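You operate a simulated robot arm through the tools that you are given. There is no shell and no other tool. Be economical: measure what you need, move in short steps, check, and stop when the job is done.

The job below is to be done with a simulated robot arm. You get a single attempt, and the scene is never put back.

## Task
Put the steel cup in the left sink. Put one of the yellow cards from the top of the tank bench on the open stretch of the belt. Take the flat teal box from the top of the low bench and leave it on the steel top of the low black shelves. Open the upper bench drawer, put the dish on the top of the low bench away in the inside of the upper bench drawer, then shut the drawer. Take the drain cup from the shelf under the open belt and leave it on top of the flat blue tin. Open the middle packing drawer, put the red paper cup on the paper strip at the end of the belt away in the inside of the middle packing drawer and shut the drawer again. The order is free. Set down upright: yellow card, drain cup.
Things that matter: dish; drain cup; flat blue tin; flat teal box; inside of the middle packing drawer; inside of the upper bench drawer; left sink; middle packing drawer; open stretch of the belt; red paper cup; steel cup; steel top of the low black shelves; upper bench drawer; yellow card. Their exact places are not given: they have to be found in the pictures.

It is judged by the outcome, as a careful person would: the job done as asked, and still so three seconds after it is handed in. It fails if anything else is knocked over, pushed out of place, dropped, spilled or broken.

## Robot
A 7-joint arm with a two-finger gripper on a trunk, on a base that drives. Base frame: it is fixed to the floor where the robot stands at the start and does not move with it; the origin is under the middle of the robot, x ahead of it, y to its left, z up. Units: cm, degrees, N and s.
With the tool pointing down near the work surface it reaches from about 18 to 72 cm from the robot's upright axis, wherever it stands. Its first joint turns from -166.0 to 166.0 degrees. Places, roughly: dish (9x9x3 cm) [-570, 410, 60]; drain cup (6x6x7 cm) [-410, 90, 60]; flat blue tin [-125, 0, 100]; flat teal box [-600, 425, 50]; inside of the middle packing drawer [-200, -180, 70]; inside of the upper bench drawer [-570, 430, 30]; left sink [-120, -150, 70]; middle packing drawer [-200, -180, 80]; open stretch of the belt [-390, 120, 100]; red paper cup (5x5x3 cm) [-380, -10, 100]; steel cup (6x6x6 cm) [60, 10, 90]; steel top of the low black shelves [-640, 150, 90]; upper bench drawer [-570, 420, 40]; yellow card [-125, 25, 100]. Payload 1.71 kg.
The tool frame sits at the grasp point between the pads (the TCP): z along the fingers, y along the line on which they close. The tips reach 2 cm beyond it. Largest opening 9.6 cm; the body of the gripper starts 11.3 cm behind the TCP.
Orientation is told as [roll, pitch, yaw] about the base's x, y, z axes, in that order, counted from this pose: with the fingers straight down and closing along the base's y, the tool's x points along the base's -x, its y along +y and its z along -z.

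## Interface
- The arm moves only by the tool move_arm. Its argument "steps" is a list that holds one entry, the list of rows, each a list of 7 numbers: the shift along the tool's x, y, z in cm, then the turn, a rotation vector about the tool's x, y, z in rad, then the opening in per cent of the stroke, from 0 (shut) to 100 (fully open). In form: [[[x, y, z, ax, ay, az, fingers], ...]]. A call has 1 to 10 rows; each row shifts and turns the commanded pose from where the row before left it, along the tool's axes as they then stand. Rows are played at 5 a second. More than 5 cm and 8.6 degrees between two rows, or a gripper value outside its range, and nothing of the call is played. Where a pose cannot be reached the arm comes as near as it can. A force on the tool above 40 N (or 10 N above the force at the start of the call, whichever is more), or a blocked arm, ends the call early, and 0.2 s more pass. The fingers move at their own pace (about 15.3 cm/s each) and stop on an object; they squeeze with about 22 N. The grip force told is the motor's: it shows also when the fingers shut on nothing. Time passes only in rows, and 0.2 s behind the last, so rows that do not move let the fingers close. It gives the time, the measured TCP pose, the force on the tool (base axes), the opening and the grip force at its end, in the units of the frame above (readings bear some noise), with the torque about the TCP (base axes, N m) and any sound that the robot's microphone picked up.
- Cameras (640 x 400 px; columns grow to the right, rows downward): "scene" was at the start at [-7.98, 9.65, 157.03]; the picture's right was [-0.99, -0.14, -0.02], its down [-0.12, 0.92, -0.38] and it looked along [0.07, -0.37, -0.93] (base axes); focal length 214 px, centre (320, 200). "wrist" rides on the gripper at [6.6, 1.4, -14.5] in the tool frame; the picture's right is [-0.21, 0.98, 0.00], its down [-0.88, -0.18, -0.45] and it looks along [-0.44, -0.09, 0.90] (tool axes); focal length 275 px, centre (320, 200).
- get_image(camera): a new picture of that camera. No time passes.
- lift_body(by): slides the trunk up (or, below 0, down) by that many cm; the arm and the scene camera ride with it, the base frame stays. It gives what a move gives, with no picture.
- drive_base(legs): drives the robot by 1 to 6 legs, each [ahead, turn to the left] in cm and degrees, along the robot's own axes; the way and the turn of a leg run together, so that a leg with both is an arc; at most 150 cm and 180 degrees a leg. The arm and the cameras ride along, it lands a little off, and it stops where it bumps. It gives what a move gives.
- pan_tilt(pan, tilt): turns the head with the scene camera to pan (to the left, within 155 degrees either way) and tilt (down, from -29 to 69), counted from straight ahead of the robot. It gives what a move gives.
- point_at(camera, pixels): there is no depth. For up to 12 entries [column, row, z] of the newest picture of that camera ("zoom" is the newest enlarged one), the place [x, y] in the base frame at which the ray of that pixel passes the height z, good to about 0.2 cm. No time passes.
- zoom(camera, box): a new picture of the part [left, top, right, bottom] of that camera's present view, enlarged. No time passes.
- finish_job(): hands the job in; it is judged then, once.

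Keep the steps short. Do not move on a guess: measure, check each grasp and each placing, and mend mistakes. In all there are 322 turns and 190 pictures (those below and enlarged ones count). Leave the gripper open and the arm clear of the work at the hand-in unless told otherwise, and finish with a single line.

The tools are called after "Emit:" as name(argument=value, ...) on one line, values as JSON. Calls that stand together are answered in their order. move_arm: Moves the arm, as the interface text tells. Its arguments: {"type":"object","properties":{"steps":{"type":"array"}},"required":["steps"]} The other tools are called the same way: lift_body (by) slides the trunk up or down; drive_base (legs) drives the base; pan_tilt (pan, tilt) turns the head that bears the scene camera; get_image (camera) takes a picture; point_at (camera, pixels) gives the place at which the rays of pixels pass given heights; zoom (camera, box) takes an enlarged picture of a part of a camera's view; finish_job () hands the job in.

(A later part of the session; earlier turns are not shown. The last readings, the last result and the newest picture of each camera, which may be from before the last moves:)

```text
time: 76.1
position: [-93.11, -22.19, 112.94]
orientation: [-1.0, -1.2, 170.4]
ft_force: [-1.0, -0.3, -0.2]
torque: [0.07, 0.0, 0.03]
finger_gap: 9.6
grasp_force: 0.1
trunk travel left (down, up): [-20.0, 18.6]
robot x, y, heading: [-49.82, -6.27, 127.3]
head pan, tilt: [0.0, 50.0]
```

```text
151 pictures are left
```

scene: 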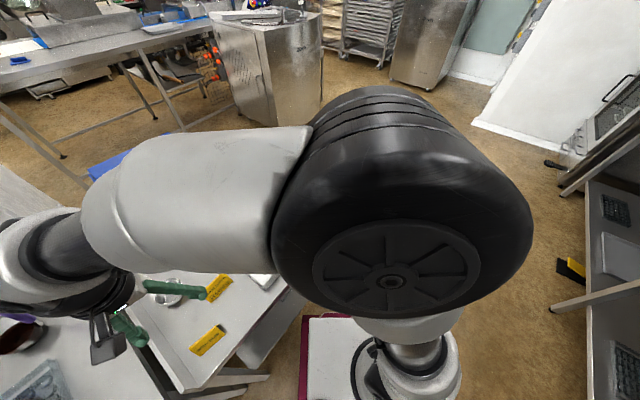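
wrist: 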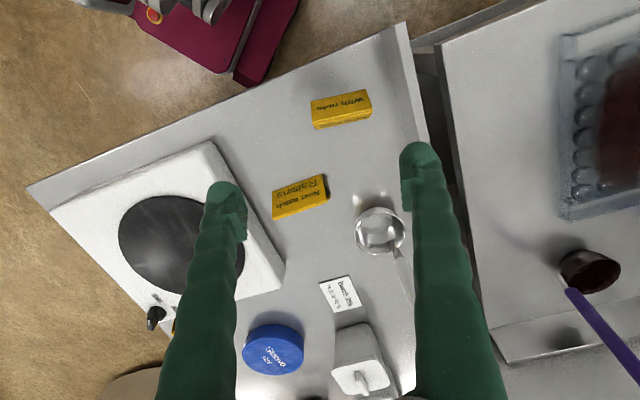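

Emit:
zoom(camera="wrist", box=[290, 70, 390, 150])

Emit:
zoom(camera="scene", box=[170, 310, 250, 370])

```text
5.00 times, centred on (340, 110) of wrist
```

zoom: 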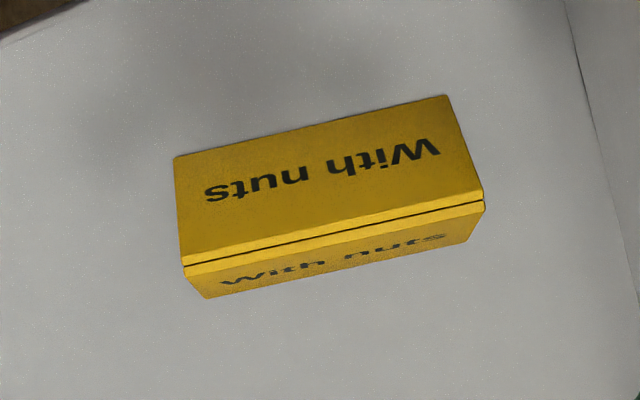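

```text
6.67 times, centred on (210, 340) of scene
```

zoom: 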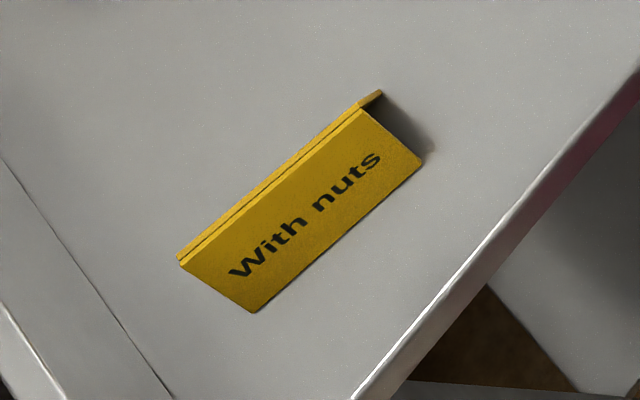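

Emit:
point_at(camera="wrist", pixels=[[338.1, 95.2, 88], [343.4, 123.8, 88], [342.6, 116, 91], [342.6, 116, 92], [342.6, 116, 93], [312.6, 122.4, 92], [372.6, 109.6, 92]])

Emit:
point_at(camera="zoom", pixels=[[338, 238, 88], [275, 180, 91], [275, 180, 92], [275, 180, 93], [181, 262, 92], [365, 108, 92]])

```text
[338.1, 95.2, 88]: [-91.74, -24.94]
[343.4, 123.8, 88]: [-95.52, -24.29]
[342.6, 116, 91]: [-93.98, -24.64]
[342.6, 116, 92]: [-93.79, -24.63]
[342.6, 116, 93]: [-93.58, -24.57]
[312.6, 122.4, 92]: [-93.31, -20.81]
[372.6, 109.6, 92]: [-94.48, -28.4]
```

```text
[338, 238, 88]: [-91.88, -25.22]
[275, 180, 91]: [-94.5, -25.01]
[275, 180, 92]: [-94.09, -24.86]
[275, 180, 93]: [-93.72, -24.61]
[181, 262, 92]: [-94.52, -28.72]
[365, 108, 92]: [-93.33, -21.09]
```

The card: base 3.8 wide, ridge z≈93, centre (-93.65, -24.65), length 7.7. I go over it and down to just above.

Emit:
move_arm(steps=[[[-0.1, 2.5, 0, 0, 0, -0.014, 100], [0, 0, 4.5, 0, 0, 0, 100], [0, 0, 4.5, 0, 0, 0, 100], [0, 0, 4.5, 0, 0, 0, 100]]])

Emit:
get_image(camera="wrist")

```text
time: 77.1
position: [-93.21, -24.43, 99.4]
orientation: [-0.9, -1.3, 171.2]
ft_force: [-0.3, -0.5, -0.6]
torque: [0.03, 0.0, -0.01]
finger_gap: 9.6
grasp_force: 0.1
trunk travel left (down, up): [-20.0, 18.6]
robot x, y, heading: [-49.59, -5.89, 127.5]
head pan, tilt: [0.0, 50.0]
```

```text
148 pictures are left
```

wrist: 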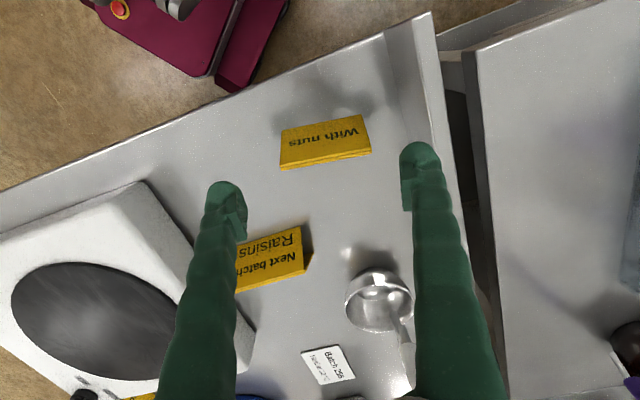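

Emit:
move_arm(steps=[[[-0.6, 0.3, 0, 0, 0, 0, 100], [0, 0, 3, 0, 0, 0, 100]]])

Emit:
get_image(camera="wrist")

```text
time: 77.7
position: [-94.07, -24.75, 96.49]
orientation: [-1.0, -1.1, 171.2]
ft_force: [-0.2, -1.0, 0.0]
torque: [-0.01, -0.04, 0.01]
finger_gap: 9.6
grasp_force: 0.0
trunk travel left (down, up): [-20.0, 18.6]
robot x, y, heading: [-49.57, -6.01, 127.5]
head pan, tilt: [0.0, 50.0]
```

```text
147 pictures are left
```

wrist: 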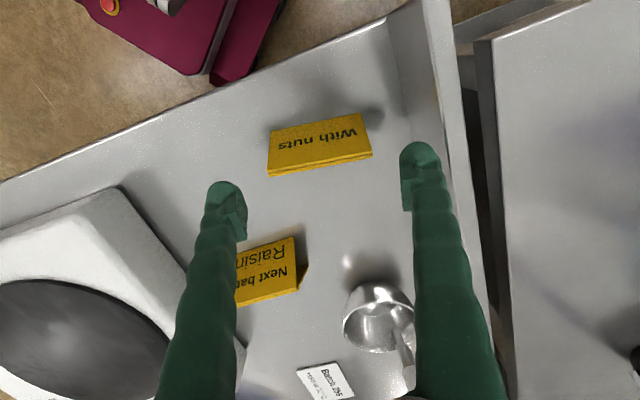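

Emit:
move_arm(steps=[[[0.4, 0, 2.6, 0, 0, 0, 100], [0, 0, 2.6, 0, 0, 0, 100]]])

Emit:
get_image(camera="wrist")

```text
time: 78.3
position: [-93.97, -24.49, 91.26]
orientation: [-1.0, -1.2, 171.1]
ft_force: [-0.6, -0.1, -0.9]
torque: [0.03, 0.0, 0.01]
finger_gap: 9.59
grasp_force: 0.1
trunk travel left (down, up): [-20.0, 18.6]
robot x, y, heading: [-49.76, -5.85, 127.2]
head pan, tilt: [0.0, 50.0]
```

```text
146 pictures are left
```

wrist: 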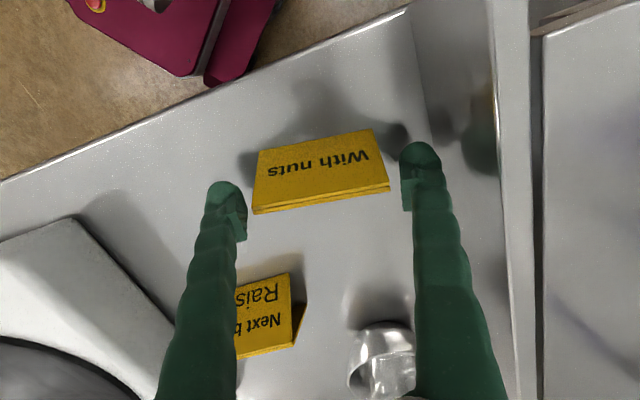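

Emit:
move_arm(steps=[[[0.3, 0, 0.1, 0, 0, 0, 100], [0, 0, 0, 0, 0, 0, 0], [0, 0, 0, 0, 0, 0, 0], [0, 0, 0, 0, 0, 0, 0], [0, 0, 0, 0, 0, 0, 0]]])

Emit:
move_arm(steps=[[[0, 0, -2, 0, 0, 0, 0], [0, 0, -3, 0, 0, 0, 0], [0, 0, -4, 0, 0, 0, 0]]])

Emit:
get_image(camera="wrist")

```text
time: 79.5
position: [-93.72, -24.53, 91.29]
orientation: [-1.0, -1.2, 171.2]
ft_force: [-0.1, -1.1, 0.0]
torque: [-0.02, -0.01, -0.04]
finger_gap: 8.17
grasp_force: 22.0
trunk travel left (down, up): [-20.0, 18.6]
robot x, y, heading: [-49.58, -5.57, 127.5]
head pan, tilt: [0.0, 50.0]
```

```text
time: 80.3
position: [-93.72, -24.82, 100.35]
orientation: [-1.0, -1.2, 171.2]
ft_force: [0.7, -0.4, -0.5]
torque: [0.02, 0.01, -0.03]
finger_gap: 8.17
grasp_force: 21.7
trunk travel left (down, up): [-20.0, 18.6]
robot x, y, heading: [-49.88, -5.93, 127.3]
head pan, tilt: [0.0, 50.0]
```

```text
145 pictures are left
```

wrist: 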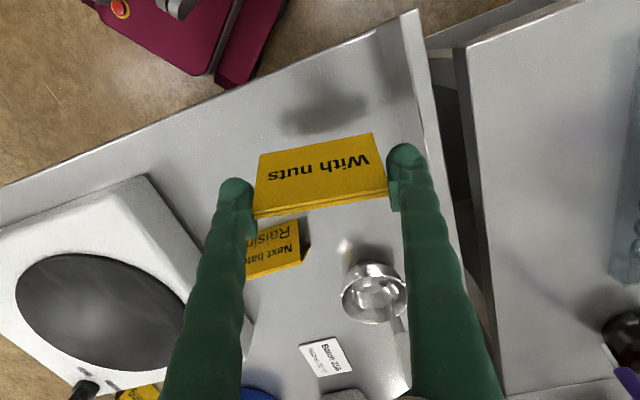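

Held. I raise it and swing the arm back to the robot's front.

Emit:
move_arm(steps=[[[0, 0, -4.5, 0, 0, 0, 0], [0, 0, -4.5, 0, 0, 0, 0], [0, 0, -4.5, 0, 0, 0, 0], [0, 0, -4.5, 0, 0, 0, 0]]])

Emit:
move_arm(steps=[[[1.2, -4.7, 0, 0, 0, 0, 0], [1.2, -4.7, 0, 0, 0, 0, 0], [1.2, -4.7, 0, 0, 0, 0, 0], [1.2, -4.7, 0, 0, 0, 0, 0], [1.2, -4.7, 0, 0, 0, 0, 0], [1.2, -4.7, 0, 0, 0, 0, 0], [1.2, -4.7, 0, 0, 0, 0, 0], [1.2, -4.7, 0, 0, 0, 0, 0], [1.2, -4.7, 0, 0, 0, 0, 0], [1.2, -4.7, 0, 0, 0, 0, 0]]])

Emit:
pan_tilt(pan=45, tilt=20)

Emit:
get_image(camera="scene")

Emit:
pan_tilt(pan=-40, tilt=25)

Emit:
get_image(camera="scene")

```text
time: 81.3
position: [-93.16, -25.4, 118.28]
orientation: [-1.0, -1.2, 171.2]
ft_force: [0.0, -0.4, -0.5]
torque: [-0.03, 0.0, 0.01]
finger_gap: 8.15
grasp_force: 21.4
trunk travel left (down, up): [-20.0, 18.6]
robot x, y, heading: [-49.87, -5.78, 127.5]
head pan, tilt: [0.0, 50.0]
```

```text
time: 83.5
position: [-74.1, 19.18, 118.85]
orientation: [-0.9, -1.1, 171.2]
ft_force: [-0.2, 0.3, -0.9]
torque: [-0.05, -0.01, 0.0]
finger_gap: 8.14
grasp_force: 22.4
trunk travel left (down, up): [-20.0, 18.6]
robot x, y, heading: [-49.7, -6.19, 127.4]
head pan, tilt: [0.0, 50.0]
```

```text
time: 84.6
position: [-74.13, 18.97, 118.91]
orientation: [-1.1, -1.1, 171.2]
ft_force: [0.4, 0.2, -1.4]
torque: [0.04, -0.01, 0.01]
finger_gap: 8.13
grasp_force: 21.7
trunk travel left (down, up): [-20.0, 18.6]
robot x, y, heading: [-49.7, -6.19, 127.6]
head pan, tilt: [45.0, 20.0]
```

```text
144 pictures are left
```

scene: 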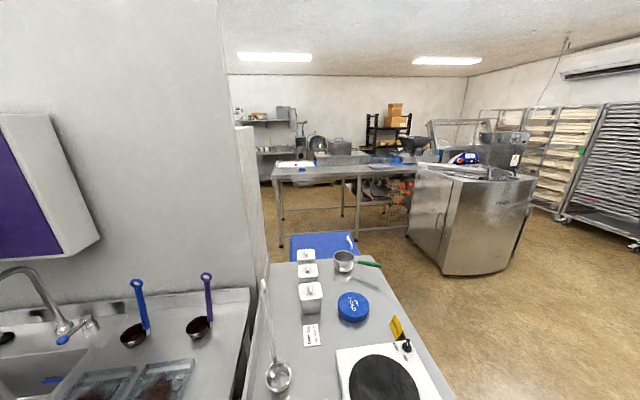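

```text
time: 86.2
position: [-74.27, 18.98, 118.91]
orientation: [-1.1, -1.1, 171.1]
ft_force: [-0.3, -0.5, 0.8]
torque: [-0.03, -0.01, -0.01]
finger_gap: 8.11
grasp_force: 22.1
trunk travel left (down, up): [-20.0, 18.6]
robot x, y, heading: [-49.24, -6.02, 127.2]
head pan, tilt: [-40.0, 25.0]
```

```text
143 pictures are left
```

scene: 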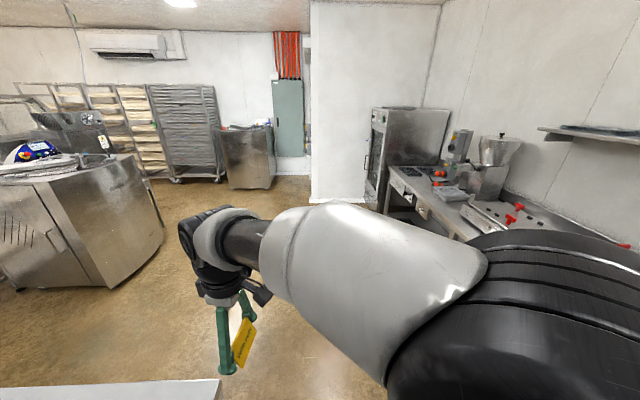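

Emit:
pan_tilt(pan=30, tilt=15)

Emit:
get_image(camera="scene")

Emit:
zoom(camera="scene", box=[150, 100, 470, 300])

```text
time: 87.6
position: [-74.19, 18.96, 118.86]
orientation: [-1.0, -1.1, 171.2]
ft_force: [-0.5, -0.8, -0.5]
torque: [0.01, -0.02, 0.0]
finger_gap: 8.14
grasp_force: 22.2
trunk travel left (down, up): [-20.0, 18.6]
robot x, y, heading: [-49.78, -6.23, 127.4]
head pan, tilt: [30.0, 15.0]
```

```text
142 pictures are left
```

scene: 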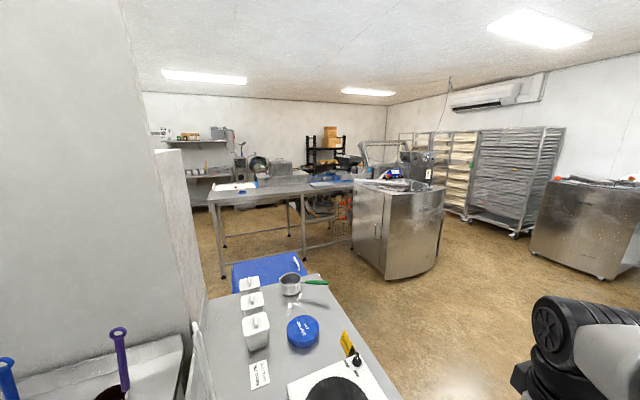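

```text
2.00 times, centred on (310, 200) of scene
```

zoom: 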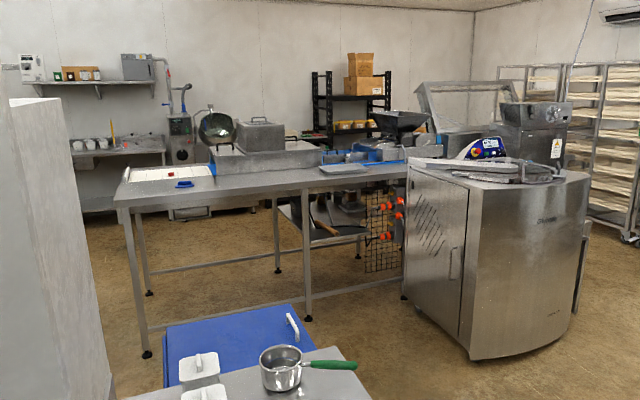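

Emit:
point_at(camera="scene", pixels=[[388, 280, 2], [436, 266, 2], [352, 247, 2], [223, 278, 0], [304, 261, 0], [224, 247, 0], [535, 255, 2], [605, 280, 2], [210, 203, 92], [352, 192, 92]])

Emit:
point_at(camera="zoom", pixels=[[170, 178, 92], [130, 180, 92], [210, 165, 92], [185, 184, 93], [408, 160, 96], [470, 188, 92], [585, 180, 92]])

```text
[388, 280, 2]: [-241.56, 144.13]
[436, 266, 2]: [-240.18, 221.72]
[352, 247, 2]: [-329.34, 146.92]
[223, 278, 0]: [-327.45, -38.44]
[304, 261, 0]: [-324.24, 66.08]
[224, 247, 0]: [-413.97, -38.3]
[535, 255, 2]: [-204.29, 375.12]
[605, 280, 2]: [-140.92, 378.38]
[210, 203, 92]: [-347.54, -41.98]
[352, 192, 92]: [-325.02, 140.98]
```

```text
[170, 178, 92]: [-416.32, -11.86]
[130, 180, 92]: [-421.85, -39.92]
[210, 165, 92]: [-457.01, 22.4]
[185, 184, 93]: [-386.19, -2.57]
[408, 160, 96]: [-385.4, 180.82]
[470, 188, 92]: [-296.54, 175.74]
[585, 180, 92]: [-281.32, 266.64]
```

Table runs x -327…-414, y -38…150; a steel cabinet stands at y>145. I turn right away from the bench, drive around its end and toward the table to look.

Emit:
drive_base(legs=[[0, -30], [82, 0], [0, 87], [140, 0]])

Emit:
pan_tilt(pan=5, tilt=25)

Emit:
get_image(camera="scene")

```text
time: 105.5
position: [-232.33, 66.56, 118.83]
orientation: [-1.0, -1.1, -135.5]
ft_force: [-0.4, -0.2, -0.4]
torque: [0.03, 0.01, -0.02]
finger_gap: 7.97
grasp_force: 22.0
trunk travel left (down, up): [-20.0, 18.6]
robot x, y, heading: [-197.63, 71.55, -179.3]
head pan, tilt: [30.0, 15.0]
```

```text
time: 106.3
position: [-230.39, 66.6, 119.42]
orientation: [-1.8, -1.9, -135.6]
ft_force: [1.3, -0.3, 0.5]
torque: [-0.01, 0.08, -0.03]
finger_gap: 7.99
grasp_force: 22.3
trunk travel left (down, up): [-20.0, 18.6]
robot x, y, heading: [-197.74, 71.66, -179.2]
head pan, tilt: [5.0, 25.0]
```

```text
140 pictures are left
```

scene: 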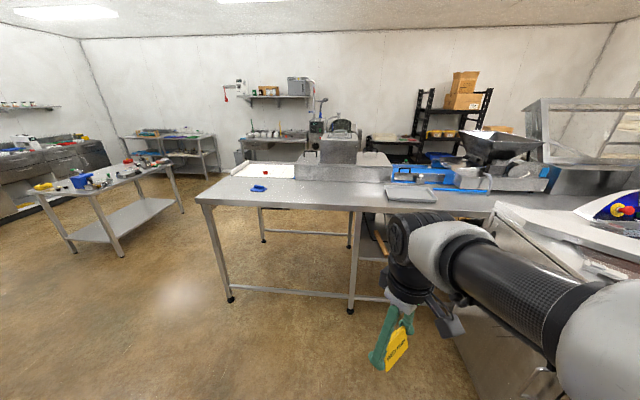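

Emit:
zoom(camera="scene", box=[200, 80, 580, 260])

Emit:
point_at(camera="scene", pixels=[[200, 198, 92], [355, 205, 92], [265, 170, 92], [296, 178, 92], [240, 165, 92], [390, 182, 92], [435, 178, 92], [485, 185, 92], [425, 195, 92], [230, 298, 0]])

```text
1.68 times, centred on (390, 170) of scene
```

zoom: 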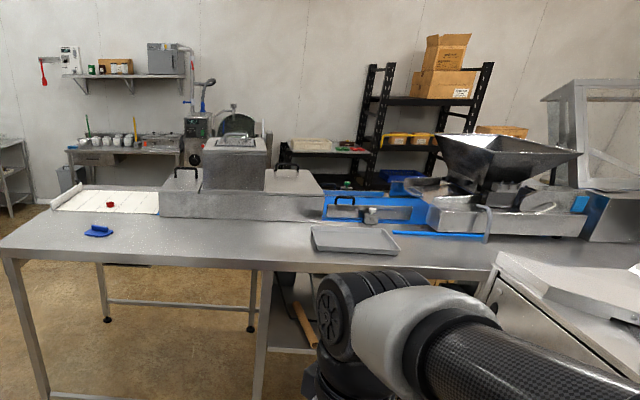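

```text
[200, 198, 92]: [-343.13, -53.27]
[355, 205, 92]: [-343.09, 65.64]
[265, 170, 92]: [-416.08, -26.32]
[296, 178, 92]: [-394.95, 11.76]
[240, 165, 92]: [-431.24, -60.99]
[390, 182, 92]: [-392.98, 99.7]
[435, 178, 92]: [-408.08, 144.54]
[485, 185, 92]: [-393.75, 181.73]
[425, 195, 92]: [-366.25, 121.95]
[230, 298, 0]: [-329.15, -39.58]
```

Emit:
point_at(camera="scene", pixels=[[73, 252, 0], [121, 257, 0], [184, 213, 0], [264, 241, 0], [350, 311, 0], [350, 247, 0], [205, 178, 0], [20, 210, 0], [190, 185, 90], [255, 178, 90], [175, 168, 90]])

Emit:
zoom(camera="scene", box=[0, 90, 340, 310])

```text
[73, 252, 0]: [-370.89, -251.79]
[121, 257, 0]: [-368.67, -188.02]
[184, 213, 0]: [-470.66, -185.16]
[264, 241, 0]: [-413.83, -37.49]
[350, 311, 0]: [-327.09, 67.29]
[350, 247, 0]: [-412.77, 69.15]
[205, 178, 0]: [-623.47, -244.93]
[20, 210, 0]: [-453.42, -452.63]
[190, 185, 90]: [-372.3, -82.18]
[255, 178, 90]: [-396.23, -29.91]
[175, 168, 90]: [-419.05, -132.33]
```

```text
1.82 times, centred on (170, 200) of scene
```

zoom: 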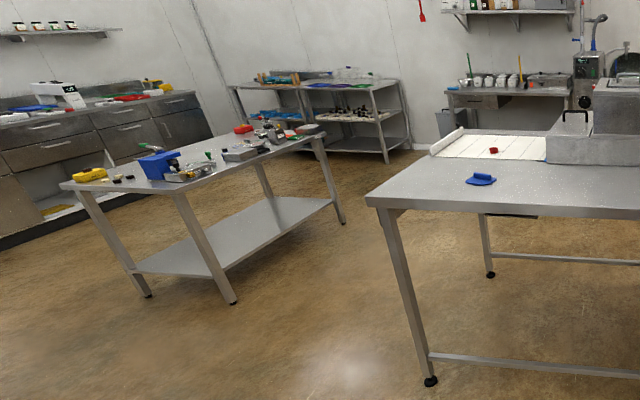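

The belt's open stretch lies on the table's far half, so I'll go around the table end through the ~135 cm gap. Drive in stages.

Emit:
drive_base(legs=[[52, 0], [0, 74], [95, 0], [95, 0], [0, -74.7], [90, 0]])

Emit:
pan_tilt(pan=-50, tilt=25)

Emit:
get_image(camera="scene")

```text
time: 131.6
position: [-420.0, -118.17, 119.36]
orientation: [-1.6, -1.7, -136.3]
ft_force: [0.1, -0.4, -0.7]
torque: [-0.01, -0.04, 0.03]
finger_gap: 7.8
grasp_force: 22.7
trunk travel left (down, up): [-20.0, 18.6]
robot x, y, heading: [-387.35, -114.2, 179.7]
head pan, tilt: [5.0, 25.0]
```

```text
time: 132.8
position: [-418.17, -118.01, 119.86]
orientation: [-2.2, -2.3, -136.3]
ft_force: [-0.6, 0.8, -0.3]
torque: [0.01, 0.0, 0.02]
finger_gap: 7.78
grasp_force: 22.1
trunk travel left (down, up): [-20.0, 18.6]
robot x, y, heading: [-386.98, -114.0, 179.8]
head pan, tilt: [-50.0, 25.0]
```

```text
137 pictures are left
```

scene: 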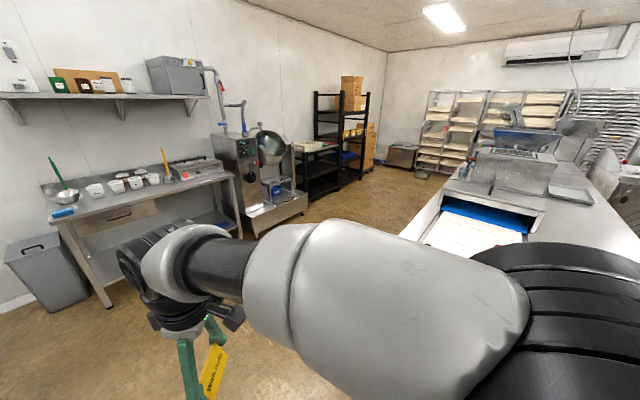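

Emit:
get_image(camera="wrist")

Emit:
point_at(camera="scene", pixels=[[258, 237, 2], [307, 210, 2], [310, 203, 0], [362, 180, 0], [400, 236, 90], [472, 152, 92], [545, 185, 95], [465, 175, 95]])

```text
136 pictures are left
```

wrist: 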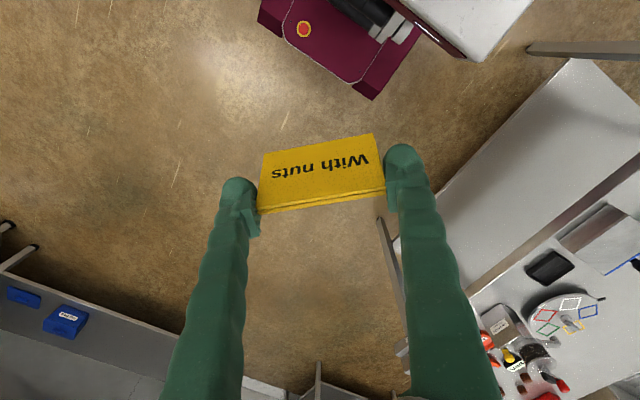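

```text
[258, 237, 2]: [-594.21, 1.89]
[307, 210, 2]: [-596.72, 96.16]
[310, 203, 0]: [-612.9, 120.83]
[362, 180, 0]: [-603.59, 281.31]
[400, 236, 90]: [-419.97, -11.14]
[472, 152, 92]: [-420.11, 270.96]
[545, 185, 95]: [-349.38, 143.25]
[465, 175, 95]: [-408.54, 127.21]
```

The far aisle is wide (kettle at x -594, table edge -420). I drive to about (-463, 110) facing +x.

Emit:
drive_base(legs=[[76, 0], [0, -90], [112, 0], [112, 0], [0, -90]])

Emit:
pan_tilt(pan=0, tilt=50)

Emit:
get_image(camera="scene")

Emit:
get_image(camera="wrist")

```text
time: 157.4
position: [-434.58, 113.0, 119.72]
orientation: [-2.3, -2.4, 46.6]
ft_force: [0.6, 0.3, 0.2]
torque: [0.01, 0.0, 0.01]
finger_gap: 7.61
grasp_force: 21.9
trunk travel left (down, up): [-20.0, 18.6]
robot x, y, heading: [-465.48, 107.77, 3.1]
head pan, tilt: [-50.0, 25.0]
```

```text
time: 158.6
position: [-436.76, 112.94, 120.2]
orientation: [-3.1, -3.2, 46.6]
ft_force: [-0.3, -0.2, 0.4]
torque: [0.03, -0.03, -0.01]
finger_gap: 7.58
grasp_force: 22.1
trunk travel left (down, up): [-20.0, 18.6]
robot x, y, heading: [-465.49, 107.69, 2.6]
head pan, tilt: [0.0, 50.0]
```

```text
135 pictures are left
```

scene: 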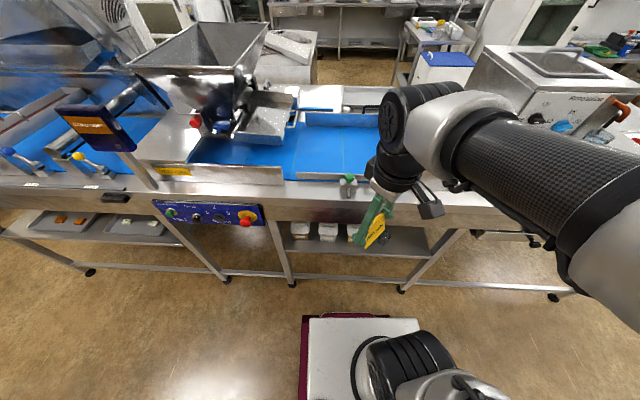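

```text
134 pictures are left
```

wrist: 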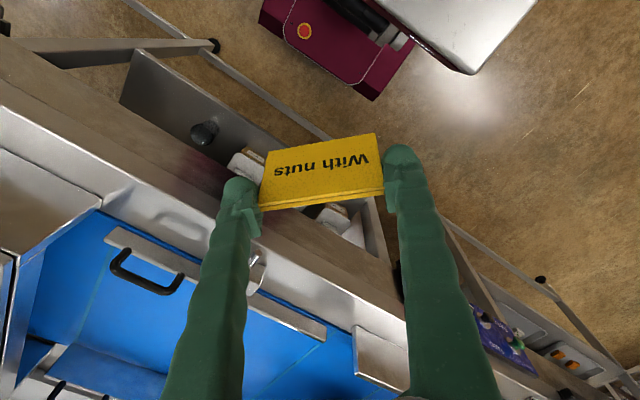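

Emit:
zoom(camera="scene", box=[160, 80, 420, 250])

Emit:
point_at(camera="zoom", pixels=[[370, 235, 95], [380, 240, 98], [330, 160, 95], [460, 160, 95], [300, 235, 95], [470, 235, 95], [470, 255, 98], [330, 90, 98]])

```text
2.35 times, centred on (290, 165) of scene
```

zoom: 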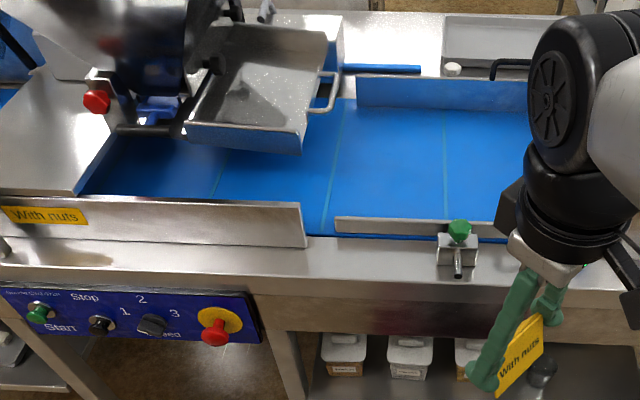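

```text
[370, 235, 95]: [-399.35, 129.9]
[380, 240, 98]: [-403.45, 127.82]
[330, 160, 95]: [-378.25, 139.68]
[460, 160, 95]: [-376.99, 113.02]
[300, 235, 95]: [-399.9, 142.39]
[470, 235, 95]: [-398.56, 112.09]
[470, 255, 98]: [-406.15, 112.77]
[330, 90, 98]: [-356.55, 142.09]
```

Emit:
point_at(camera="scene", pixels=[[360, 318, 15], [360, 318, 30], [360, 318, 45], [305, 316, 10], [305, 316, 25], [228, 281, 0], [292, 285, 0], [402, 290, 0], [340, 273, 15], [370, 208, 88], [290, 206, 88], [340, 253, 60]])

Emit:
point_at(camera="wrist", pixels=[[258, 22, 10], [372, 100, 10], [258, 22, 25], [372, 100, 25]])

```text
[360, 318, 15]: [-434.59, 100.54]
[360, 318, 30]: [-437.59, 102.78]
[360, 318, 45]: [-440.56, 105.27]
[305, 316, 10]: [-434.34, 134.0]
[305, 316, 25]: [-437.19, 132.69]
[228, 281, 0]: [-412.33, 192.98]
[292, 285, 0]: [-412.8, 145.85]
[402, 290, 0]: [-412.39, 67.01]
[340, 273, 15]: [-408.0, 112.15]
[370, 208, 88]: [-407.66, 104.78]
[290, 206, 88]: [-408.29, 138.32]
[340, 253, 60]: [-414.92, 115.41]
```

```text
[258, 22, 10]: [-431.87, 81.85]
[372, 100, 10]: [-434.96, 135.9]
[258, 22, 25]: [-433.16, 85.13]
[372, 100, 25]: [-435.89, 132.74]
```

Base front is ~32 cm ahead of the axis; the legs are 21 cm further. The belt (x -366…-399) needs me closer: I advance 16 cm, and then level the tool and turn the card along y.

Emit:
drive_base(legs=[[16, -2]])

Emit:
move_arm(steps=[[[0, 0, 0, -0.027, 0.028, 0, 0], [0, 0, 0, -0.027, 0.028, 0, 0], [0, 0, 0, 0, 0, 0.136, 0], [0, 0, 0, 0, 0, 0.136, 0], [0, 0, 0, 0, 0, 0.136, 0], [0, 0, 0, 0, 0, 0.136, 0], [0, 0, 0, 0, 0, 0.136, 0], [0, 0, 0, 0, 0, 0.136, 0]]])

Emit:
get_image(camera="scene")

Emit:
get_image(camera="wrist")

```text
time: 160.0
position: [-420.69, 112.56, 120.33]
orientation: [-3.1, -3.1, 44.7]
ft_force: [-0.1, 0.0, 0.1]
torque: [-0.01, -0.02, -0.01]
finger_gap: 7.56
grasp_force: 21.9
trunk travel left (down, up): [-20.0, 18.6]
robot x, y, heading: [-449.43, 108.23, 0.8]
head pan, tilt: [0.0, 50.0]
```

```text
time: 161.8
position: [-422.09, 112.4, 120.71]
orientation: [0.0, -0.8, -2.1]
ft_force: [0.5, -0.9, 0.8]
torque: [0.02, 0.0, 0.0]
finger_gap: 7.6
grasp_force: 21.8
trunk travel left (down, up): [-20.0, 18.6]
robot x, y, heading: [-449.16, 108.31, 0.9]
head pan, tilt: [0.0, 50.0]
```

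```text
132 pictures are left
```

scene: 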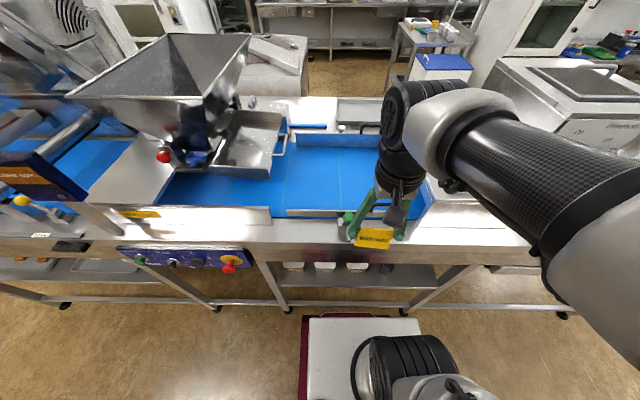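

```text
131 pictures are left
```

wrist: 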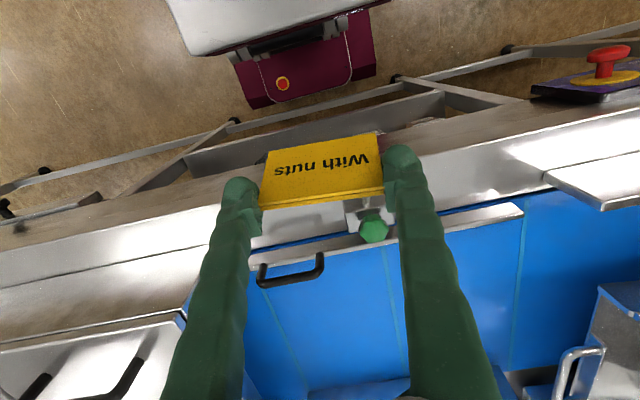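

Emit:
point_at(camera="wrist", pixels=[[522, 212, 96], [522, 212, 100], [520, 310, 94], [520, 310, 97], [395, 300, 94], [395, 300, 97]])

Emit:
zoom(camera="scene", box=[160, 100, 440, 270])

```text
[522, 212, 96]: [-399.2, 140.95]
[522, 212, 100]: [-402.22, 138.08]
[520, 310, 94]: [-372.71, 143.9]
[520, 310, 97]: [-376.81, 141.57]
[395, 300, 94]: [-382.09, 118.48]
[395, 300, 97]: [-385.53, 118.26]
```

```text
2.29 times, centred on (300, 185) of scene
```

zoom: 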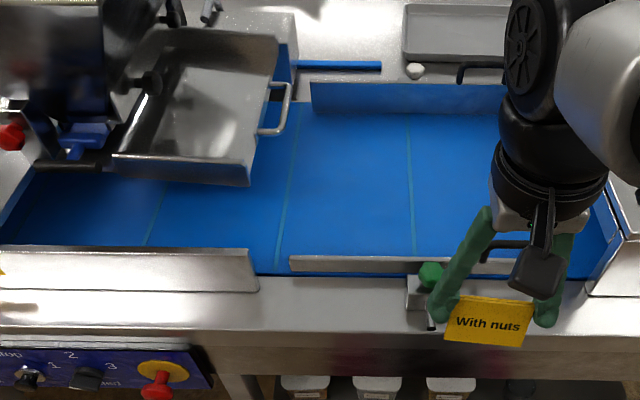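

Emit:
point_at(camera="zoom", pixels=[[281, 225, 94], [281, 225, 97], [281, 225, 92], [413, 225, 94], [413, 225, 97], [290, 262, 97], [290, 262, 100], [411, 110, 94], [330, 262, 94], [600, 230, 94]])

Emit:
point_at(camera="wrist", pixels=[[518, 290, 92], [518, 290, 94], [518, 290, 97], [392, 290, 92], [392, 290, 97], [388, 250, 94], [388, 250, 97]])

```text
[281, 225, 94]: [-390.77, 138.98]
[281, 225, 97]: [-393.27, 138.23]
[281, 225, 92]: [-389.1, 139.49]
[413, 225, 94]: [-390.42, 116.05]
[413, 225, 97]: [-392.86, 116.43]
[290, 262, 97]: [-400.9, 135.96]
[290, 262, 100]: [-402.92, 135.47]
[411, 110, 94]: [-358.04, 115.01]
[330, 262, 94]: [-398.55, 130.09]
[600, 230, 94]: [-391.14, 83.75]
```

```text
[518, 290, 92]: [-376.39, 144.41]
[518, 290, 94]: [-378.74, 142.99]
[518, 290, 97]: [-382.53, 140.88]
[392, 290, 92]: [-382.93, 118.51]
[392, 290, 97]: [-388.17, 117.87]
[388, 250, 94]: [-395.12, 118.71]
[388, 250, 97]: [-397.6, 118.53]
```

Triangulating the seam and rail gives rail top z≈104.7, belt ≈102. I move the card out over (-386, 121) at present height.

Emit:
move_arm(steps=[[[-4.46, 1.24, 0, 0, 0, 0, 0], [-4.46, 1.24, 0, 0, 0, 0, 0], [-4.46, 1.24, 0, 0, 0, 0, 0], [-4.46, 1.24, 0, 0, 0, 0, 0], [-4.46, 1.24, 0, 0, 0, 0, 0], [-4.46, 1.24, 0, 0, 0, 0, 0], [-4.46, 1.24, 0, 0, 0, 0, 0], [-4.46, 1.24, 0, 0, 0, 0, 0]]])

Emit:
get_image(camera="wrist")

Emit:
get_image(camera="scene")

```text
time: 163.6
position: [-385.67, 121.03, 121.08]
orientation: [-0.1, -0.6, -2.0]
ft_force: [0.0, 0.3, 0.8]
torque: [-0.04, 0.01, -0.01]
finger_gap: 7.58
grasp_force: 22.8
trunk travel left (down, up): [-20.0, 18.6]
robot x, y, heading: [-449.3, 108.15, 0.7]
head pan, tilt: [0.0, 50.0]
```

```text
129 pictures are left
```

wrist: 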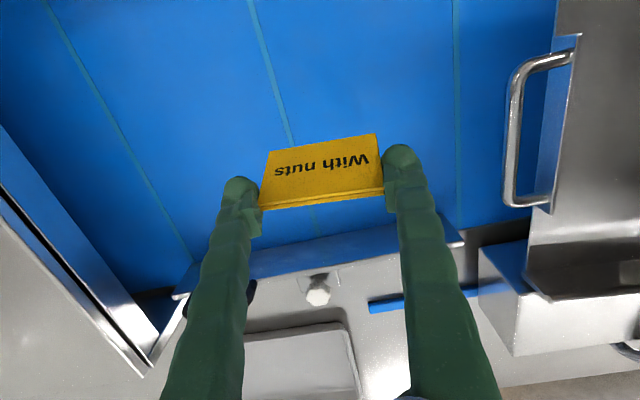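

```text
128 pictures are left
```

scene: 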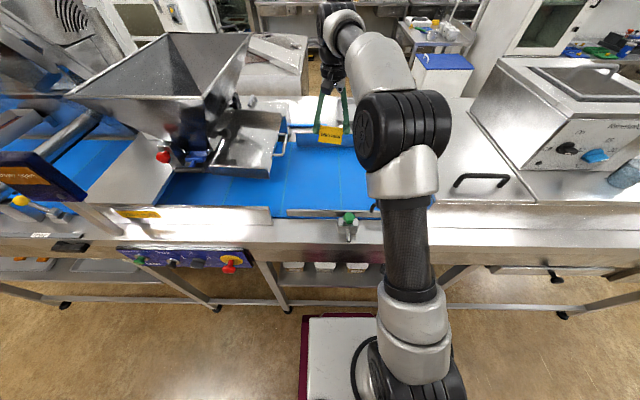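

Emit:
point_at(camera="wrist", pixels=[[320, 125, 102], [320, 262, 102], [260, 50, 102], [457, 100, 102], [457, 100, 98]])

Emit:
point_at(camera="scene", pixels=[[287, 205, 102], [287, 205, 98], [297, 150, 102], [340, 200, 102], [340, 200, 98]])

```text
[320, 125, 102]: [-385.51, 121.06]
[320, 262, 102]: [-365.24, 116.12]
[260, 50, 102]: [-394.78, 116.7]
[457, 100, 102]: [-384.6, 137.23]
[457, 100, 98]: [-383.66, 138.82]
```

```text
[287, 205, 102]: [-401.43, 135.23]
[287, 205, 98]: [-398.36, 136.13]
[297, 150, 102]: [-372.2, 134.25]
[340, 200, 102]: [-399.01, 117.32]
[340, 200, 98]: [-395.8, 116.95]
```

Descend to near the belt, then in small guarded steps.

Emit:
move_arm(steps=[[[0, 0, 4, 0, 0, 0, 0], [0, 0, 4, 0, 0, 0, 0], [0, 0, 3, 0, 0, 0, 0], [0, 0, 0.6, 0, 0, 0, 0], [0, 0, 0.6, 0, 0, 0, 0], [0, 0, 0.6, 0, 0, 0, 0], [0, 0, 0.6, 0, 0, 0, 0]]])

Emit:
get_image(camera="wrist")

```text
time: 165.2
position: [-385.96, 120.96, 107.59]
orientation: [0.0, -0.7, -1.9]
ft_force: [0.5, -0.1, 0.2]
torque: [-0.02, -0.01, 0.0]
finger_gap: 7.57
grasp_force: 21.9
trunk travel left (down, up): [-20.0, 18.6]
robot x, y, heading: [-449.25, 108.02, 0.6]
head pan, tilt: [0.0, 50.0]
```

```text
127 pictures are left
```

wrist: 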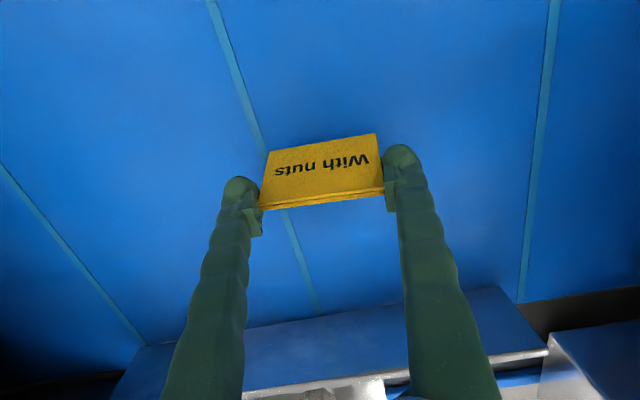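

Emit:
move_arm(steps=[[[0, 0, 0.6, 0, 0, 0, 0], [0, 0, 0.6, 0, 0, 0, 0], [0, 0, 0.6, 0, 0, 0, 0], [0, 0, 0.6, 0, 0, 0, 0], [0, 0, 0.6, 0, 0, 0, 0], [0, 0, 0.6, 0, 0, 0, 0]]])

Emit:
get_image(camera="wrist")

```text
time: 166.6
position: [-386.17, 121.33, 104.43]
orientation: [-0.1, -0.9, -2.1]
ft_force: [2.1, 11.8, 23.5]
torque: [-0.04, -0.13, 0.04]
finger_gap: 8.72
grasp_force: 22.6
trunk travel left (down, up): [-20.0, 18.6]
robot x, y, heading: [-449.45, 108.36, 0.7]
head pan, tilt: [0.0, 50.0]
```

```text
126 pictures are left
```

wrist: 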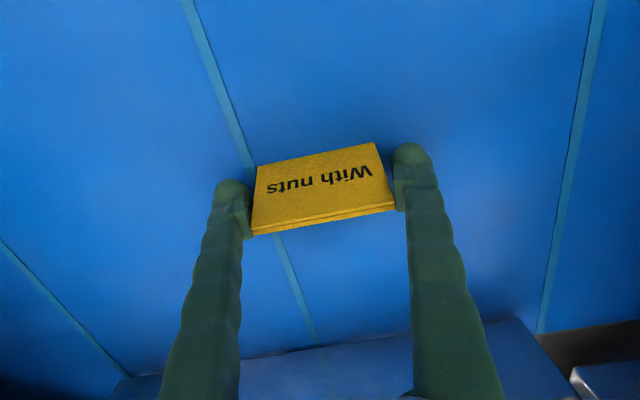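

Card rests on the belt (23 N). I ease up and open.

Emit:
move_arm(steps=[[[0, 0, -0.5, 0, 0, 0, 0], [0, 0, 0, 0, 0, 0, 100], [0, 0, 0, 0, 0, 0, 100], [0, 0, 0, 0, 0, 0, 100]]])

Emit:
get_image(camera="wrist")

```text
time: 167.6
position: [-386.0, 121.07, 104.65]
orientation: [0.0, -0.7, -2.0]
ft_force: [0.1, 0.2, 0.6]
torque: [0.0, -0.03, -0.02]
finger_gap: 9.6
grasp_force: 0.1
trunk travel left (down, up): [-20.0, 18.6]
robot x, y, heading: [-449.35, 107.27, 0.7]
head pan, tilt: [0.0, 50.0]
```

```text
125 pictures are left
```

wrist: 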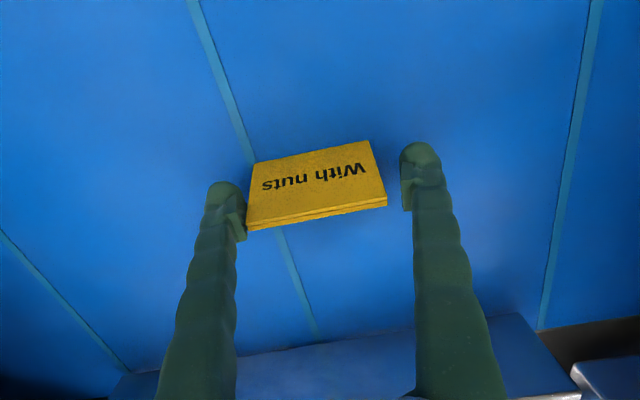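

Emit:
move_arm(steps=[[[0, -0.3, 0, 0, 0, 0, 100], [0, 0, -1.5, 0, 0, 0, 100], [0, 0, -3, 0, 0, 0, 100], [0, 0, -4, 0, 0, 0, 100], [0, 0, -4, 0, 0, 0, 100], [0, 0, -4, 0, 0, 0, 100], [4.5, 0, 0, 0, 0, 0, 100], [4.5, 0, 0, 0, 0, 0, 100], [4.5, 0, 0, 0, 0, 0, 100]]])

Emit:
get_image(camera="wrist")

Emit:
pan_tilt(pan=0, tilt=40)

Emit:
get_image(camera="scene")

```text
time: 169.6
position: [-399.98, 121.27, 120.69]
orientation: [0.0, -0.7, -2.2]
ft_force: [0.0, -0.1, 0.7]
torque: [0.04, -0.06, -0.02]
finger_gap: 9.61
grasp_force: 0.2
trunk travel left (down, up): [-20.0, 18.6]
robot x, y, heading: [-449.23, 108.07, 0.9]
head pan, tilt: [0.0, 50.0]
```

```text
124 pictures are left
```

wrist: 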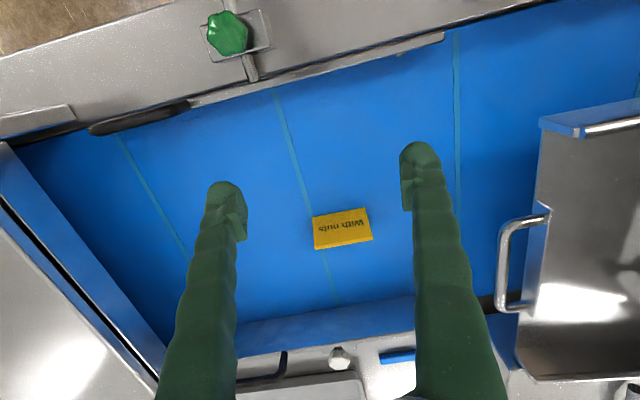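

```text
time: 170.3
position: [-399.68, 121.24, 120.69]
orientation: [-0.1, -0.6, -2.1]
ft_force: [0.0, -0.7, 0.3]
torque: [0.03, -0.03, 0.01]
finger_gap: 9.58
grasp_force: 0.0
trunk travel left (down, up): [-20.0, 18.6]
robot x, y, heading: [-449.41, 108.38, 0.8]
head pan, tilt: [0.0, 40.0]
```

```text
123 pictures are left
```

scene: 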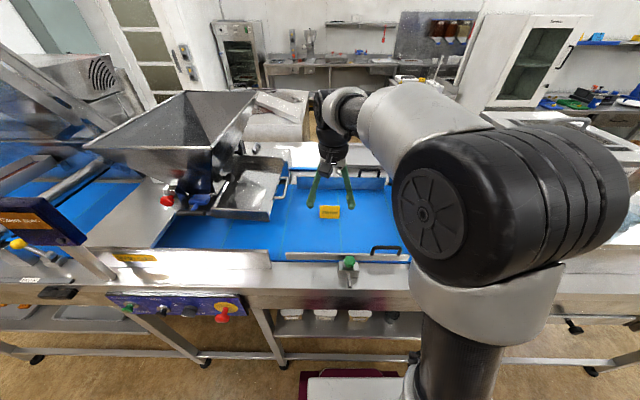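

Card stands upright on the open belt. Next the drain cup below: I retract the arm, back off, and look at the shelf.

Emit:
move_arm(steps=[[[4.5, 0, 0, 0, 0, 0, 100], [4.5, 0, 0, 0, 0, 0, 100], [4.5, 0, 0, 0, 0, 0, 100], [0, -4.8, 0, 0, 0, 0, 100], [0, -4.8, 0, 0, 0, 0, 100], [0, -4.8, 0, 0, 0, 0, 100], [0, -4.8, 0, 0, 0, 0, 100], [0, -4.8, 0, 0, 0, 0, 100], [0, -4.8, 0, 0, 0, 0, 100]]])

Emit:
drive_base(legs=[[-35, 0]])

Emit:
lift_body(by=-15)

Emit:
get_image(camera="scene")

```text
time: 172.3
position: [-414.12, 93.06, 120.51]
orientation: [0.0, -0.6, -1.9]
ft_force: [0.4, -0.3, -0.1]
torque: [0.01, 0.02, 0.0]
finger_gap: 9.58
grasp_force: 0.1
trunk travel left (down, up): [-20.0, 18.6]
robot x, y, heading: [-449.44, 108.34, 0.7]
head pan, tilt: [0.0, 40.0]
```

```text
time: 174.7
position: [-449.36, 92.67, 120.65]
orientation: [0.1, -0.8, -2.2]
ft_force: [0.5, -0.3, 0.1]
torque: [-0.02, 0.09, -0.03]
finger_gap: 9.6
grasp_force: 0.0
trunk travel left (down, up): [-20.0, 18.6]
robot x, y, heading: [-484.39, 107.89, 0.6]
head pan, tilt: [0.0, 40.0]
```

```text
time: 176.5
position: [-447.53, 92.59, 105.07]
orientation: [-0.2, 0.1, -2.3]
ft_force: [-0.7, -0.5, 0.2]
torque: [-0.04, -0.04, 0.01]
finger_gap: 9.61
grasp_force: 0.0
trunk travel left (down, up): [-5.0, 33.6]
robot x, y, heading: [-483.99, 107.53, 0.5]
head pan, tilt: [0.0, 40.0]
```

```text
122 pictures are left
```

scene: 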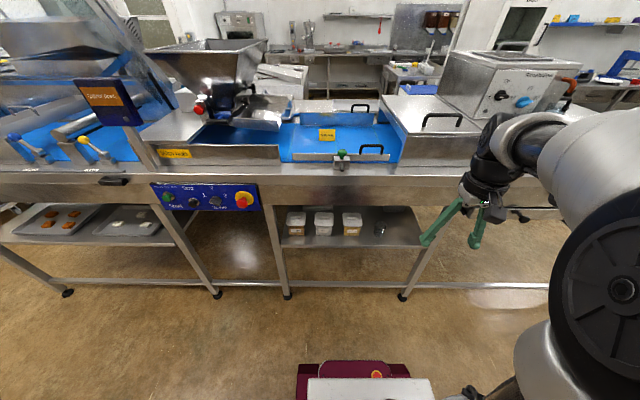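

Emit:
zoom(camera="scene", box=[270, 140, 470, 270])

Emit:
point_at(camera="zoom", pixels=[[360, 315, 55], [370, 290, 55], [370, 290, 60], [360, 275, 62], [425, 260, 60], [100, 150, 85], [300, 330, 60], [300, 330, 55]])

```text
3.08 times, centred on (370, 205) of scene
```

zoom: 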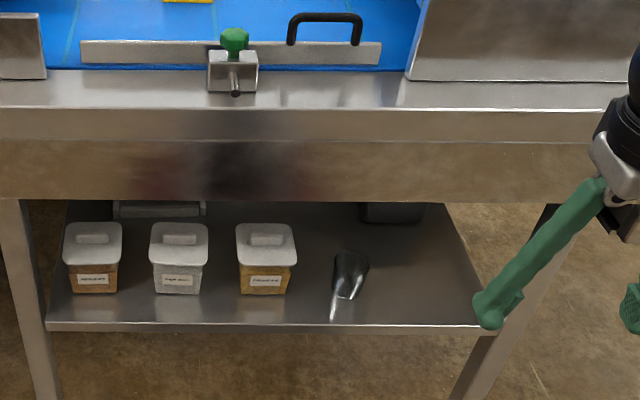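

```text
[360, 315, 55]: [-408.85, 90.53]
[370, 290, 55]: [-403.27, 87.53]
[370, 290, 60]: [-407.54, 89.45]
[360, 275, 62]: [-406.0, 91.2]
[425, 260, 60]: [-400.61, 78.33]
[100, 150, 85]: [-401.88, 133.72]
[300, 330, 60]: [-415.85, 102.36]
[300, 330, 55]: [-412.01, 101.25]
```

The drain cup is the shiny cup on the shelf near (-405, 91), next to the white boxes. I'll take it with the tool tilted ~50° forward from below the apron. I back up, extend the arm and tilt it.

Emit:
drive_base(legs=[[-30, 0]])

Emit:
move_arm(steps=[[[-4.5, 0, 2, 0, 0, 0, 100], [-4.5, 0, 2, 0, 0, 0, 100], [-4.5, 0, 2, 0, 0, 0, 100], [-4.5, 0, 2, 0, 0, 0, 100], [0, 0, 0, 0, -0.145, 0, 100], [0, 0, 0, 0, -0.145, 0, 100], [0, 0, 0, 0, -0.145, 0, 100], [0, 0, 0, 0, -0.145, 0, 100], [0, 0, 0, 0, -0.145, 0, 100], [0, 0, 0, 0, -0.145, 0, 100]]])

Emit:
get_image(camera="wrist")

Emit:
get_image(camera="scene")

```text
time: 178.6
position: [-477.79, 92.36, 105.02]
orientation: [0.0, 0.0, -2.5]
ft_force: [-0.5, -0.2, -0.1]
torque: [0.02, 0.06, -0.02]
finger_gap: 9.57
grasp_force: 0.0
trunk travel left (down, up): [-5.0, 33.6]
robot x, y, heading: [-514.02, 107.4, 0.2]
head pan, tilt: [0.0, 40.0]
```

```text
time: 181.0
position: [-459.77, 92.97, 94.36]
orientation: [-2.2, -46.4, 0.6]
ft_force: [0.3, 0.0, -0.7]
torque: [0.06, -0.06, 0.07]
finger_gap: 9.59
grasp_force: 0.0
trunk travel left (down, up): [-5.0, 33.6]
robot x, y, heading: [-514.07, 107.76, 0.5]
head pan, tilt: [0.0, 40.0]
stopped in row 10: the arm was blocked; the commanded pose is now the measured one
```

```text
120 pictures are left
```

wrist: 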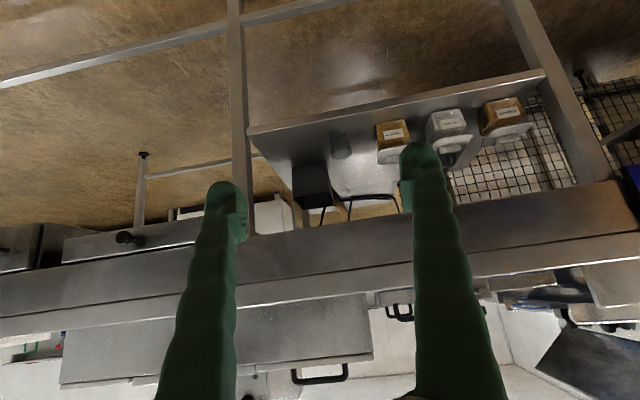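

```text
119 pictures are left
```

scene: 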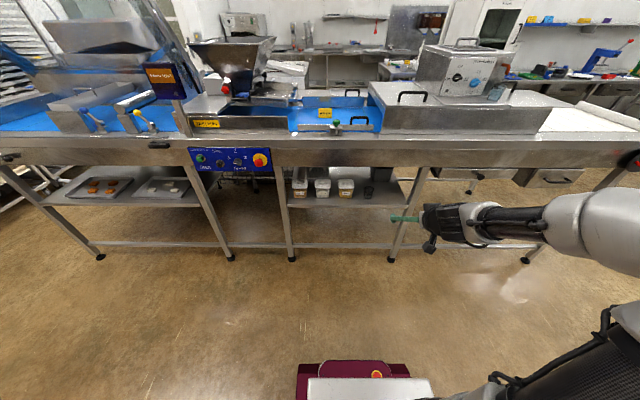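

Emit:
zoom(camera="wrist", box=[240, 80, 440, 220])

Emit:
zoom(camera="scene", box=[280, 160, 420, 250])

```text
2.86 times, centred on (340, 150) of wrist
```

zoom: 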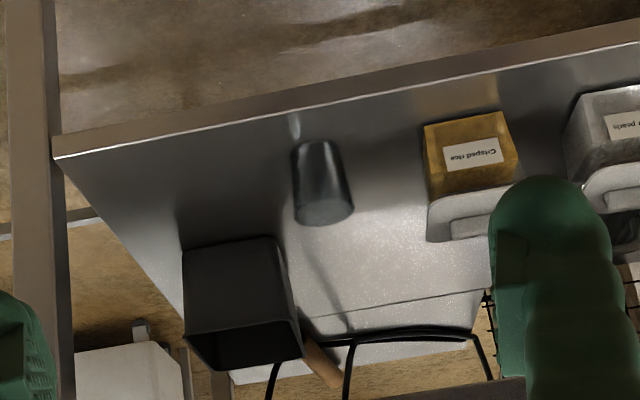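

```text
4.44 times, centred on (350, 205) of scene
```

zoom: 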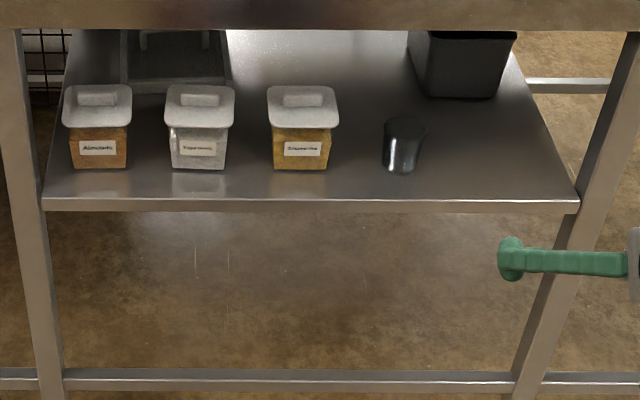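

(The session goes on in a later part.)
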